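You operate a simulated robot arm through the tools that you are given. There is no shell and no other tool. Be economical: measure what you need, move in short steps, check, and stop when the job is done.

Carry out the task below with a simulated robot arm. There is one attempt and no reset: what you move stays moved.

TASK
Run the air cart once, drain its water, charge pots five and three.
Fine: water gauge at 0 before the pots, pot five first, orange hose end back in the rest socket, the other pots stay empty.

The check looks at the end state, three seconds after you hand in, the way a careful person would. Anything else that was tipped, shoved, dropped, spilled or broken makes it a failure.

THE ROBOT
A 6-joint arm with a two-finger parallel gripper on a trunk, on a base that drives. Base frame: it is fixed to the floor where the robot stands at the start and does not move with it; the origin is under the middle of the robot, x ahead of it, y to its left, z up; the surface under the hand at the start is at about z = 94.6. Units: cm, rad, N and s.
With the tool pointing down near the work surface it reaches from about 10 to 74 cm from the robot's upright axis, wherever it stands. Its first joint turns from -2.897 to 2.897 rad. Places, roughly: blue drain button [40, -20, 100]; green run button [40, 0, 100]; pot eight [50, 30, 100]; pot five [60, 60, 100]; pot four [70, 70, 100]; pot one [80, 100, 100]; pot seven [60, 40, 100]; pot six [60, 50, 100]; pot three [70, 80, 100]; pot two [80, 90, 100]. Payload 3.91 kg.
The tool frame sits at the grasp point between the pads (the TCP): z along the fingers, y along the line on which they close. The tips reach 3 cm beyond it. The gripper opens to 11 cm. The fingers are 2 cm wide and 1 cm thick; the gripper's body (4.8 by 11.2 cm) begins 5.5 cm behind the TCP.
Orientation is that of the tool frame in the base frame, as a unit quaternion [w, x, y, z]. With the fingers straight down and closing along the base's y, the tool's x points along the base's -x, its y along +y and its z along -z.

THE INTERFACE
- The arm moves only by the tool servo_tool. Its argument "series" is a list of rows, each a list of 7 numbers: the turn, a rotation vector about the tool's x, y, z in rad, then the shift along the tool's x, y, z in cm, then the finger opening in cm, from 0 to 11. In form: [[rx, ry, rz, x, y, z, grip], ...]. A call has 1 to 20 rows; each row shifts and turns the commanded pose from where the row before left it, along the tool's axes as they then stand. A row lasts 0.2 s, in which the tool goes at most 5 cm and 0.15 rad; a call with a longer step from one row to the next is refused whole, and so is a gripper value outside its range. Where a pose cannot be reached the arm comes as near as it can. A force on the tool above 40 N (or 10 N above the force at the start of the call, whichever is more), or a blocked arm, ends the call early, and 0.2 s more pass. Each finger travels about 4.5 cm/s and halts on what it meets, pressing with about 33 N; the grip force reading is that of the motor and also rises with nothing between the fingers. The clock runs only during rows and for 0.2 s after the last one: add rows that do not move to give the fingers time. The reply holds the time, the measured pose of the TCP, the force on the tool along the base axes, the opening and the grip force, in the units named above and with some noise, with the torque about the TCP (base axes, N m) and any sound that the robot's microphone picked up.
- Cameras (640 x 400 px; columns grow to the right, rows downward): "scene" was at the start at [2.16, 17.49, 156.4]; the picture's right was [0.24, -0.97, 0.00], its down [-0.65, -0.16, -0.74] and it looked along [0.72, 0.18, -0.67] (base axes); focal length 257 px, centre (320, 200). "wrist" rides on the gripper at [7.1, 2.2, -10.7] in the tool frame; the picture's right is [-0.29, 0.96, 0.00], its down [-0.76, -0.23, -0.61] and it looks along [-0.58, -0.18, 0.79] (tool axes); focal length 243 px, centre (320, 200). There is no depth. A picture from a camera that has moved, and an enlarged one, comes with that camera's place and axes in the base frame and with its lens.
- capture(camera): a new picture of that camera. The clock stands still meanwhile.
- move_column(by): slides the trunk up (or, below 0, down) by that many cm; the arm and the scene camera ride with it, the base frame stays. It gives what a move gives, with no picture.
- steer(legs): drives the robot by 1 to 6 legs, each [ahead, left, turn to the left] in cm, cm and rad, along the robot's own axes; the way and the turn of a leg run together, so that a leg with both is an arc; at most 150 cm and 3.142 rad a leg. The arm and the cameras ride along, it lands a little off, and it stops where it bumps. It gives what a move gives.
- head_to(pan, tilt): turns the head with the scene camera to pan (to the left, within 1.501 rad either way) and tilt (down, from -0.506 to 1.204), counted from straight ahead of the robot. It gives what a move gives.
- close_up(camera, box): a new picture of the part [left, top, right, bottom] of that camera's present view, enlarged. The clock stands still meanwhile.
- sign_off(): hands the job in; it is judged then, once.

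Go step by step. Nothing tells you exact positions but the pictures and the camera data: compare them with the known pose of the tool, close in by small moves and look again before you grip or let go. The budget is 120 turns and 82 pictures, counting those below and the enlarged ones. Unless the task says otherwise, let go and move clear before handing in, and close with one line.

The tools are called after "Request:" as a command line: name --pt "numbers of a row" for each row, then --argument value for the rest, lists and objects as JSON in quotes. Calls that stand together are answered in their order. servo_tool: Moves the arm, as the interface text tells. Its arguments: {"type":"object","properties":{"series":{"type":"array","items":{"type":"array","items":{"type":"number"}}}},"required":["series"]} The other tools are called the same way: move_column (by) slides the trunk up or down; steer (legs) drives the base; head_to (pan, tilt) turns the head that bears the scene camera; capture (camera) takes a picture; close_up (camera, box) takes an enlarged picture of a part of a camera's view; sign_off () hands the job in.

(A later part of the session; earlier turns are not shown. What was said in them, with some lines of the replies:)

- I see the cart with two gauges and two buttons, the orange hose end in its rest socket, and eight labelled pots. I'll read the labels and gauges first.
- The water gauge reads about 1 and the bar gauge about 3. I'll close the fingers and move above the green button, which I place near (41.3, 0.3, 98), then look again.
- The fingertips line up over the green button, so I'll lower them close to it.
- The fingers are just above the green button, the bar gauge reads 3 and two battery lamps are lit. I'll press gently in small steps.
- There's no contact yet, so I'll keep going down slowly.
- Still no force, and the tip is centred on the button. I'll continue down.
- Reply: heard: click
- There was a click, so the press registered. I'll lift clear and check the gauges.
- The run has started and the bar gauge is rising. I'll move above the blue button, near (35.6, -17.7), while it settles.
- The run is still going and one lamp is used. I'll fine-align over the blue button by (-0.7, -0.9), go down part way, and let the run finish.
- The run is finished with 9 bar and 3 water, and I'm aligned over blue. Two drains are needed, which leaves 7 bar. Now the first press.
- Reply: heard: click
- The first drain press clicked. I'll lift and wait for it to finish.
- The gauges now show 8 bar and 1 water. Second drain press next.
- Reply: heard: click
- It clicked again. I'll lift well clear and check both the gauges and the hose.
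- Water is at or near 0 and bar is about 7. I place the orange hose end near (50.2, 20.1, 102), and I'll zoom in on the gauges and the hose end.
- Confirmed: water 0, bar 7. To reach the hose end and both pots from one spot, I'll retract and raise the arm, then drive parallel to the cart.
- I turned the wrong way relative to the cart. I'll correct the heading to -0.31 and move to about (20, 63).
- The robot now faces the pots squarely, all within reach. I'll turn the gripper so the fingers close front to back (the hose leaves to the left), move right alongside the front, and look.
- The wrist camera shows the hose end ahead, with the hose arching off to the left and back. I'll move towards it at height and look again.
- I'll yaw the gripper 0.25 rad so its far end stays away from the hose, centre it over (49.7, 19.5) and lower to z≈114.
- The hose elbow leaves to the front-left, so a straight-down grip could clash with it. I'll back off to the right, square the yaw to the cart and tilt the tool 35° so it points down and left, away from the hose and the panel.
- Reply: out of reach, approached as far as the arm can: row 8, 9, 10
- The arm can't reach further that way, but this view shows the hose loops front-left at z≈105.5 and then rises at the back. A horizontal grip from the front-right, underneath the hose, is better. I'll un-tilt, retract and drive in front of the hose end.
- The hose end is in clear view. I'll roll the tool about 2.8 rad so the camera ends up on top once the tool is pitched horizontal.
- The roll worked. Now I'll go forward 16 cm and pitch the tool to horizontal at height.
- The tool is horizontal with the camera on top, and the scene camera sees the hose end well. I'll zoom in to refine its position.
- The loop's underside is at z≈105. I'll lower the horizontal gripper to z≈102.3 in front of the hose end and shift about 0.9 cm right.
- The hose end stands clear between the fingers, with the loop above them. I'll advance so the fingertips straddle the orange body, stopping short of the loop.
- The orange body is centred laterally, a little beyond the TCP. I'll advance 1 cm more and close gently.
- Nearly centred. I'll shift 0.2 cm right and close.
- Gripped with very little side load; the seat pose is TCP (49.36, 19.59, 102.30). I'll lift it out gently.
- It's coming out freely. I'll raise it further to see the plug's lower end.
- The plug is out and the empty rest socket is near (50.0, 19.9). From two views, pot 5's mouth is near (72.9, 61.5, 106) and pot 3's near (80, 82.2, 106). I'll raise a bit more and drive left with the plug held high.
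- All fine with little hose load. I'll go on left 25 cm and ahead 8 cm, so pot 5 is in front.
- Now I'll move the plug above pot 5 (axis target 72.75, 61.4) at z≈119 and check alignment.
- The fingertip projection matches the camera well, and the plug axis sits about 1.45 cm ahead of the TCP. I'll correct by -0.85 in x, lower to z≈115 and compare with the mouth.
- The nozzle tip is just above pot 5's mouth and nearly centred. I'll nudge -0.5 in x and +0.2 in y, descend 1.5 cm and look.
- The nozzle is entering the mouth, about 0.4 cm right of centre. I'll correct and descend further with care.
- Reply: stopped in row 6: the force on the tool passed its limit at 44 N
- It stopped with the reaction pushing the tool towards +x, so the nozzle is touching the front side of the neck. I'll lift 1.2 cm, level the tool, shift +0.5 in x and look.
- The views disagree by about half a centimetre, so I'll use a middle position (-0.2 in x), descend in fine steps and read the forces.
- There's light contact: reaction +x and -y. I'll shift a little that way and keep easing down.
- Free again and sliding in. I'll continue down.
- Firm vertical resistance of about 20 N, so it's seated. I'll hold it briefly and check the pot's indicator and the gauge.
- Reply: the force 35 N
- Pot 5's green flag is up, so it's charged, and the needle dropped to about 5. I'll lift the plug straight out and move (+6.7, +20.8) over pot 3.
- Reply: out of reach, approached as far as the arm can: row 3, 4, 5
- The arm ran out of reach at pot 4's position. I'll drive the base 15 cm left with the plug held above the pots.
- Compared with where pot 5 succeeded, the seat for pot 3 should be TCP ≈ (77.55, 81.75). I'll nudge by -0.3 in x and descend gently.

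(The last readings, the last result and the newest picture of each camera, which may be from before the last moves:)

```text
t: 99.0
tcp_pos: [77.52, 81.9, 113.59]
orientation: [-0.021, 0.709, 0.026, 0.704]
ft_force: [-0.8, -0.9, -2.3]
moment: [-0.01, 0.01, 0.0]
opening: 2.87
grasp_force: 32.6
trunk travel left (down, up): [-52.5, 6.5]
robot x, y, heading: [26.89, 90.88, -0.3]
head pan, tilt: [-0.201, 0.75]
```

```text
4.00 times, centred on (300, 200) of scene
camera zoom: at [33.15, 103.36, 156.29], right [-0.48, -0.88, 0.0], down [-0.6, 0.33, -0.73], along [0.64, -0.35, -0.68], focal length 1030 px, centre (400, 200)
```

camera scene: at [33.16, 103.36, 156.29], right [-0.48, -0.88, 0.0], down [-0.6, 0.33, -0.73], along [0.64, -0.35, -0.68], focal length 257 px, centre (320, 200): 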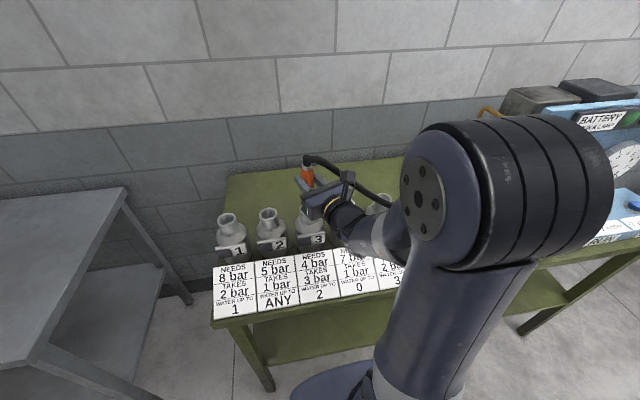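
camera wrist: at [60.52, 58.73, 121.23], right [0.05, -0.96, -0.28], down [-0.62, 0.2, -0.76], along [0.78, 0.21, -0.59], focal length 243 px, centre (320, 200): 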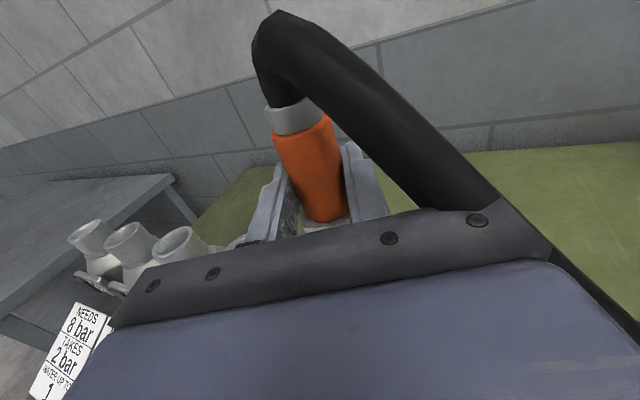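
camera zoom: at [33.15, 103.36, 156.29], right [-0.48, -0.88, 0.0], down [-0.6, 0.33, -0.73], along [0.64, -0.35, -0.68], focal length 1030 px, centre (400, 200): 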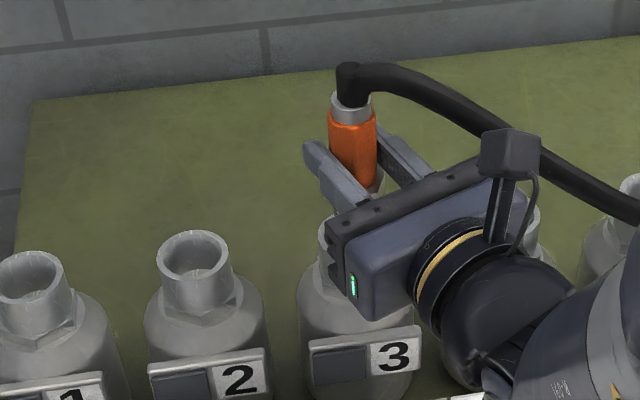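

Compared with the pot 5 picture, the plug is about 0.25 cm left and 0.35 cm short. I'll correct that and ease down.

Request:
servo_tool --pt "0 0 0 0 0.27 0.33 1" --pt "0 0 0 -0.2 0 0 1" --pt "0 0 0 -0.2 0 0 1" --pt "0 0 0 -0.2 0 0 1" --pt "0 0 0 -0.2 0 0 1" --pt "0 0 0 -0.15 0 0 1" --pt "0 0 0 -0.15 0 0 1"

```text
t: 100.6
tcp_pos: [77.89, 81.74, 112.36]
orientation: [-0.021, 0.708, 0.026, 0.705]
ft_force: [2.3, 3.1, 2.1]
moment: [0.12, -0.07, 0.02]
opening: 2.86
grasp_force: 32.1
trunk travel left (down, up): [-52.5, 6.5]
robot x, y, heading: [27.11, 90.49, -0.297]
head pan, tilt: [-0.201, 0.75]
```

Light contact pushing +x and +y, so I'll follow it.

Request:
servo_tool --pt "0 0 0 0.15 -0.2 0.2 1" --pt "0 0 0 -0.15 0 0 1" --pt "0 0 0 -0.15 0 0 1" --pt "0 0 0 -0.15 0 0 1"

```text
t: 101.6
tcp_pos: [77.87, 81.81, 112.05]
orientation: [-0.021, 0.709, 0.026, 0.704]
ft_force: [-0.8, -0.6, -1.8]
moment: [0.01, 0.0, -0.03]
opening: 2.86
grasp_force: 32.3
trunk travel left (down, up): [-52.5, 6.5]
robot x, y, heading: [27.21, 90.91, -0.301]
head pan, tilt: [-0.201, 0.75]
```

It's free, so I'll continue down.

Request:
servo_tool --pt "0 0 0 -0.2 0 0 1" --pt "0 0 0 -0.2 0 0 1" --pt "0 0 0 -0.2 0 0 1" --pt "0 0 0 -0.2 0 0 1" --pt "0 0 0 -0.2 0 0 1"

```text
t: 102.8
tcp_pos: [78.02, 81.7, 111.07]
orientation: [-0.022, 0.709, 0.026, 0.705]
ft_force: [-0.5, -1.4, -1.8]
moment: [-0.03, 0.05, -0.01]
opening: 2.86
grasp_force: 33.0
trunk travel left (down, up): [-52.5, 6.5]
robot x, y, heading: [27.23, 90.89, -0.303]
head pan, tilt: [-0.201, 0.75]
```

Request:
servo_tool --pt "0 0 0 -0.2 0 0 1" --pt "0 0 0 -0.2 0 0 1" --pt "0 0 0 -0.2 0 0 1" --pt "0 0 0 -0.2 0 0 1" --pt "0 0 0 -0.2 0 0 1" --pt "0 0 0 -0.12 0 0 1" --pt "0 0 0 -0.12 0 0 1"

```text
t: 104.4
tcp_pos: [77.93, 81.82, 109.85]
orientation: [-0.021, 0.709, 0.025, 0.705]
ft_force: [-0.1, -0.2, -1.7]
moment: [-0.01, 0.0, 0.0]
opening: 2.86
grasp_force: 33.1
trunk travel left (down, up): [-52.5, 6.5]
robot x, y, heading: [27.16, 90.56, -0.301]
head pan, tilt: [-0.201, 0.75]
```

Request:
servo_tool --pt "0 0 0 -0.12 0 0 1" --pt "0 0 0 -0.12 0 0 1" --pt "0 0 0 -0.12 0 0 1" --pt "0 0 0 -0.12 0 0 1" --pt "0 0 0 -0.12 0 0 1" --pt "0 0 0 0 0 0 1" --pt "0 0 0 0 0 0 1" --pt "0 0 0 0 0 0 1" --pt "0 0 0 0 0 0 1" --pt "0 0 0 0 0 0 1"

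Request:
close_up --camera "scene" --box '[250, 150, 350, 250]'

```text
t: 106.6
tcp_pos: [77.97, 81.75, 109.49]
orientation: [-0.021, 0.706, 0.025, 0.707]
ft_force: [4.3, -0.9, 29.9]
moment: [0.07, -0.28, -0.1]
opening: 2.87
grasp_force: 33.1
trunk travel left (down, up): [-52.5, 6.5]
robot x, y, heading: [26.75, 90.94, -0.299]
head pan, tilt: [-0.201, 0.75]
```

```text
4.00 times, centred on (300, 200) of scene
camera zoom: at [32.98, 103.38, 156.31], right [-0.48, -0.88, 0.0], down [-0.6, 0.33, -0.73], along [0.64, -0.35, -0.68], focal length 1030 px, centre (400, 200)
```

zoom: 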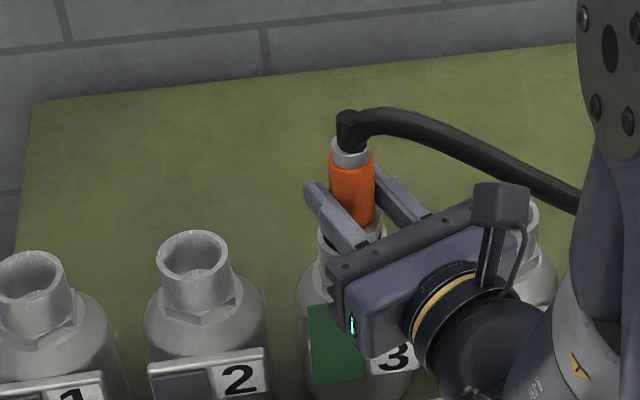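

Pot 3's green flag is up too. I'll lift out, back off and drive to the rest socket.

Request:
servo_tool --pt "0 0 0 0.5 0 0 1" --pt "0 0 0 1 0 0 1" --pt "0 0 0 1 0 0 1" --pt "0 0 0 1.5 0 0 1" --pt "0 0 0 2 0 0 1" --pt "0 0 0 2.5 0 0 1" --pt "0 0 0 2.5 0 0 1" --pt "0 0 0 2.5 0 0 1" --pt "0 0 0 1.5 0 0 1" --pt "0 0 0 0 0 0 1"

Request:
steer --legs '[[-7.8, 0, 0], [0, -35, 0]]'

Request:
steer --legs '[[0, -31.8, 0]]'

Request:
head_to --pan 0.25 --tilt 0.75

Request:
capture --camera "scene"

```text
t: 108.8
tcp_pos: [78.08, 81.85, 124.25]
orientation: [-0.021, 0.709, 0.025, 0.704]
ft_force: [-0.7, -0.8, -2.5]
moment: [0.03, -0.01, 0.01]
opening: 2.88
grasp_force: 33.2
trunk travel left (down, up): [-52.5, 6.5]
robot x, y, heading: [27.15, 90.48, -0.297]
head pan, tilt: [-0.201, 0.75]
```

```text
t: 111.7
tcp_pos: [60.1, 50.39, 124.25]
orientation: [-0.02, 0.709, 0.024, 0.704]
ft_force: [0.5, -0.9, -2.6]
moment: [0.0, 0.04, 0.04]
opening: 2.9
grasp_force: 32.9
trunk travel left (down, up): [-52.5, 6.5]
robot x, y, heading: [9.05, 59.84, -0.3]
head pan, tilt: [-0.201, 0.75]
```

```text
t: 113.8
tcp_pos: [50.58, 20.05, 124.17]
orientation: [-0.02, 0.71, 0.025, 0.704]
ft_force: [-0.2, 0.1, -1.8]
moment: [-0.03, -0.04, 0.02]
opening: 2.87
grasp_force: 32.9
trunk travel left (down, up): [-52.5, 6.5]
robot x, y, heading: [-0.4, 28.91, -0.299]
head pan, tilt: [-0.201, 0.75]
```

```text
t: 114.7
tcp_pos: [50.58, 20.07, 124.12]
orientation: [-0.02, 0.709, 0.025, 0.704]
ft_force: [0.3, -0.3, -2.5]
moment: [-0.02, 0.02, -0.02]
opening: 2.84
grasp_force: 33.4
trunk travel left (down, up): [-52.5, 6.5]
robot x, y, heading: [-0.42, 29.41, -0.304]
head pan, tilt: [0.25, 0.75]
```

```text
11 pictures are left
camera scene: at [6.73, 45.3, 156.29], right [-0.05, -1.0, 0.0], down [-0.68, 0.04, -0.73], along [0.73, -0.04, -0.68], focal length 257 px, centre (320, 200)
```

scene: 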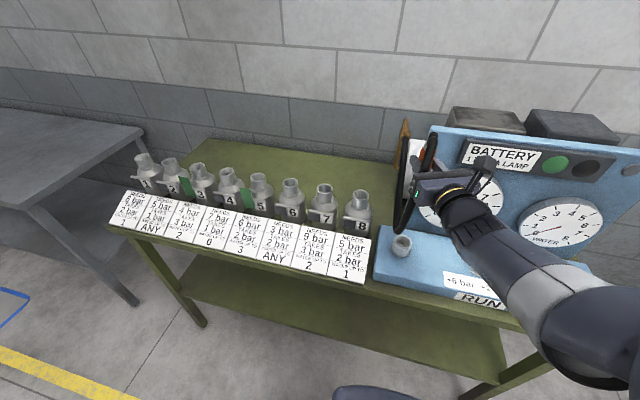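

Both flags are up and the socket is below. I'll move to the recorded seat position (49.36, 19.59) and lower to z≈110.

Request:
servo_tool --pt "0 0 0 0 0.2 -0.62 1" --pt "0 0 0 0 0.2 -0.63 1" --pt "0 0 0 -3 0 0 1" --pt "0 0 0 -3 0 0 1" --pt "0 0 0 -3 0 0 1" --pt "0 0 0 -3 0 0 1" --pt "0 0 0 -2 0 0 1" --pt "0 0 0 0 0 0 1"

Request:
close_up --camera "scene" --box '[360, 180, 460, 280]'

```text
t: 116.5
tcp_pos: [49.3, 19.43, 110.21]
orientation: [-0.02, 0.709, 0.024, 0.705]
ft_force: [-0.4, 0.4, -2.2]
moment: [0.02, 0.01, 0.02]
opening: 2.87
grasp_force: 33.5
trunk travel left (down, up): [-52.5, 6.5]
robot x, y, heading: [-0.59, 29.06, -0.306]
head pan, tilt: [0.25, 0.75]
```

```text
4.00 times, centred on (410, 230) of scene
camera zoom: at [6.74, 45.31, 156.29], right [-0.05, -1.0, 0.0], down [-0.68, 0.04, -0.73], along [0.73, -0.04, -0.68], focal length 1030 px, centre (-40, 80)
```

zoom: 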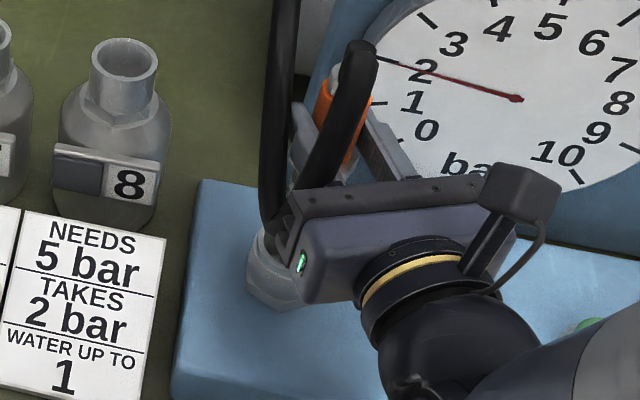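

The bar gauge reads 2, as expected. I'll ease the plug down towards the socket.

Request:
servo_tool --pt "0 0 0 -0.7 -0.12 0.05 1" --pt "0 0 0 -0.7 0 0 1" --pt "0 0 0 -0.7 0 0 1" --pt "0 0 0 -0.5 0 0 1" --pt "0 0 0 -0.4 0 0 1" --pt "0 0 0 -0.3 0 0 1" --pt "0 0 0 -0.3 0 0 1" --pt "0 0 0 -0.2 0 0 1" --pt "0 0 0 -0.2 0 0 1"

```text
t: 118.5
tcp_pos: [49.14, 19.73, 106.25]
orientation: [-0.02, 0.709, 0.025, 0.704]
ft_force: [0.0, 0.0, -2.0]
moment: [0.01, 0.03, 0.0]
opening: 2.86
grasp_force: 32.9
trunk travel left (down, up): [-52.5, 6.5]
robot x, y, heading: [-0.55, 29.32, -0.305]
head pan, tilt: [0.25, 0.75]
```

Request:
servo_tool --pt "0 0 0 -0.2 0.05 0.1 1" --pt "0 0 0 -0.2 0 0 1" --pt "0 0 0 -0.2 0 0 1" --pt "0 0 0 -0.2 0 0 1" --pt "0 0 0 -0.2 0 0 1" --pt "0 0 0 -0.2 0 0 1"

```text
t: 119.9
tcp_pos: [49.32, 19.56, 105.09]
orientation: [-0.02, 0.709, 0.024, 0.705]
ft_force: [-0.2, -0.1, -1.4]
moment: [0.02, 0.03, 0.03]
opening: 2.85
grasp_force: 33.2
trunk travel left (down, up): [-52.5, 6.5]
robot x, y, heading: [-0.8, 29.18, -0.305]
head pan, tilt: [0.25, 0.75]
```

Request:
servo_tool --pt "0 0 0 -0.2 0 0 1" --pt "0 0 0 -0.2 0 0 1" --pt "0 0 0 -0.2 0 0 1" --pt "0 0 0 -0.2 0 0 1" --pt "0 0 0 -0.2 0 0 1" --pt "0 0 0 -0.2 0 0 1" --pt "0 0 0 -0.15 0 0 1" --pt "0 0 0 -0.15 0 0 1" --pt "0 0 0 -0.15 0 0 1"

```text
t: 121.9
tcp_pos: [49.37, 19.57, 103.33]
orientation: [-0.021, 0.709, 0.024, 0.704]
ft_force: [-1.6, 0.2, -2.4]
moment: [0.04, 0.06, -0.03]
opening: 2.87
grasp_force: 33.3
trunk travel left (down, up): [-52.5, 6.5]
robot x, y, heading: [-0.65, 28.99, -0.302]
head pan, tilt: [0.25, 0.75]
```

It's sliding in cleanly. Now the last centimetre.

Request:
servo_tool --pt "0 0 0 -0.2 0 0 1" --pt "0 0 0 -0.2 0 0 1" --pt "0 0 0 -0.2 0 0 1" --pt "0 0 0 -0.15 0 0 1" --pt "0 0 0 -0.1 0 0 1" --pt "0 0 0 -0.1 0 0 1" --pt "0 0 0 -0.1 0 0 1"

Request:
capture --camera "wrist"

```text
t: 123.5
tcp_pos: [49.39, 19.49, 102.35]
orientation: [-0.02, 0.709, 0.025, 0.704]
ft_force: [-2.4, 1.6, -2.6]
moment: [0.04, 0.1, 0.01]
opening: 2.85
grasp_force: 32.9
trunk travel left (down, up): [-52.5, 6.5]
robot x, y, heading: [-0.67, 29.26, -0.305]
head pan, tilt: [0.25, 0.75]
```

```text
9 pictures are left
camera wrist: at [38.74, 16.64, 109.57], right [0.06, -0.96, -0.28], down [-0.63, 0.19, -0.76], along [0.78, 0.22, -0.59], focal length 243 px, centre (320, 200)
```

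wrist: 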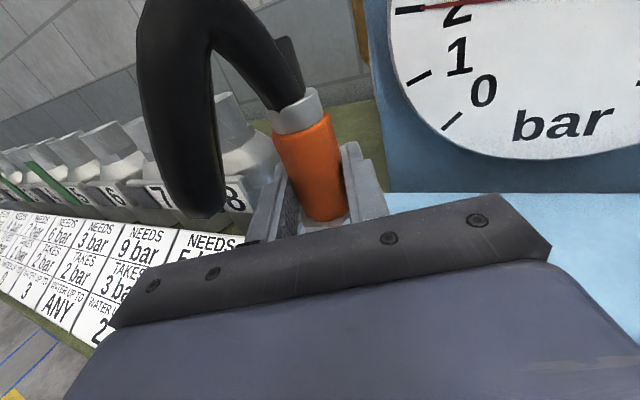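

It matches the original seat height but isn't on the bottom yet. I'll creep down to contact.

Request:
servo_tool --pt "0 0 0 -0.1 0 -0.05 1" --pt "0 0 0 -0.1 0 0 1" --pt "0 0 0 -0.1 0 0 1"

```text
t: 124.3
tcp_pos: [49.36, 19.46, 102.21]
orientation: [-0.02, 0.707, 0.025, 0.707]
ft_force: [0.7, -0.4, 13.4]
moment: [0.1, 0.01, -0.04]
opening: 2.89
grasp_force: 33.6
trunk travel left (down, up): [-52.5, 6.5]
robot x, y, heading: [-0.6, 29.39, -0.306]
head pan, tilt: [0.25, 0.75]
```

It's seated on the bottom. I'll open the fingers and check before backing out.

Request:
servo_tool --pt "0 0 0 0.05 0 0 3.5" --pt "0 0 0 0 0 0 5" --pt "0 0 0 0 0 0 6.5" --pt "0 0 0 0 0 0 7" --pt "0 0 0 0 0 0 7"

Request:
capture --camera "wrist"

```text
t: 125.5
tcp_pos: [49.24, 19.46, 102.11]
orientation: [-0.02, 0.709, 0.024, 0.705]
ft_force: [-0.1, 0.1, -0.7]
moment: [0.03, -0.02, 0.02]
opening: 7.01
grasp_force: 0.0
trunk travel left (down, up): [-52.5, 6.5]
robot x, y, heading: [-0.65, 29.29, -0.305]
head pan, tilt: [0.25, 0.75]
```

```text
8 pictures are left
camera wrist: at [38.68, 16.63, 109.33], right [0.06, -0.96, -0.28], down [-0.63, 0.19, -0.76], along [0.78, 0.22, -0.59], focal length 243 px, centre (320, 200)
```

wrist: 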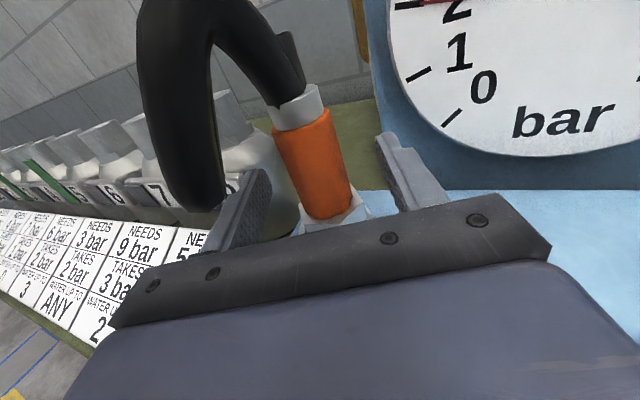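

The plug stands on its own in the socket. I'll back straight out 14 cm and look.

Request:
servo_tool --pt "0 0 0 0 0 -1 7" --pt "0 0 0 0 0 -3 7" --pt "0 0 0 0 0 -4 7" --pt "0 0 0 0 0 -4 7" --pt "0 0 0 0 0 -2 7" --pt "0 0 0 0 0 0 7"

Request:
capture --camera "wrist"

Request:
capture --camera "scene"

```text
t: 126.9
tcp_pos: [35.42, 18.61, 102.2]
orientation: [-0.02, 0.708, 0.025, 0.706]
ft_force: [-0.2, -0.8, 0.5]
moment: [-0.01, 0.0, 0.01]
opening: 7.0
grasp_force: 0.1
trunk travel left (down, up): [-52.5, 6.5]
robot x, y, heading: [-0.69, 29.51, -0.301]
head pan, tilt: [0.25, 0.75]
```

```text
7 pictures are left
camera wrist: at [24.72, 15.78, 109.44], right [0.06, -0.96, -0.28], down [-0.62, 0.19, -0.76], along [0.78, 0.22, -0.59], focal length 243 px, centre (320, 200)
```

wrist: 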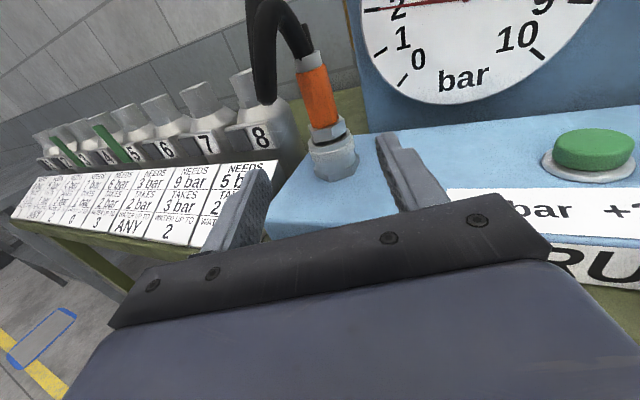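

```text
6 pictures are left
camera scene: at [6.7, 45.3, 156.29], right [-0.05, -1.0, 0.0], down [-0.68, 0.04, -0.73], along [0.73, -0.04, -0.68], focal length 257 px, centre (320, 200)
```

scene: 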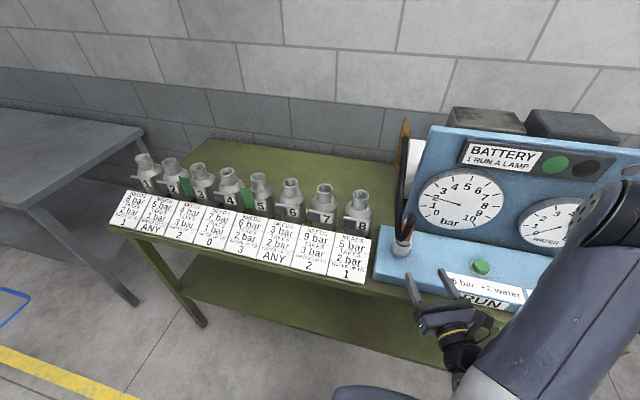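

The plug is back in its socket looking as it did at the start. Flags are up on pots 3 and 5 only, the gauges read 2 bar and 0 water, and the gripper is clear. Handing in.

Request:
sign_off

```text
The job is handed in.
```

The job is handed in: I ran the cart once, drained the water to 0, charged pot five and then pot three, left the other pots empty, and put the orange hose end back in its rest socket.
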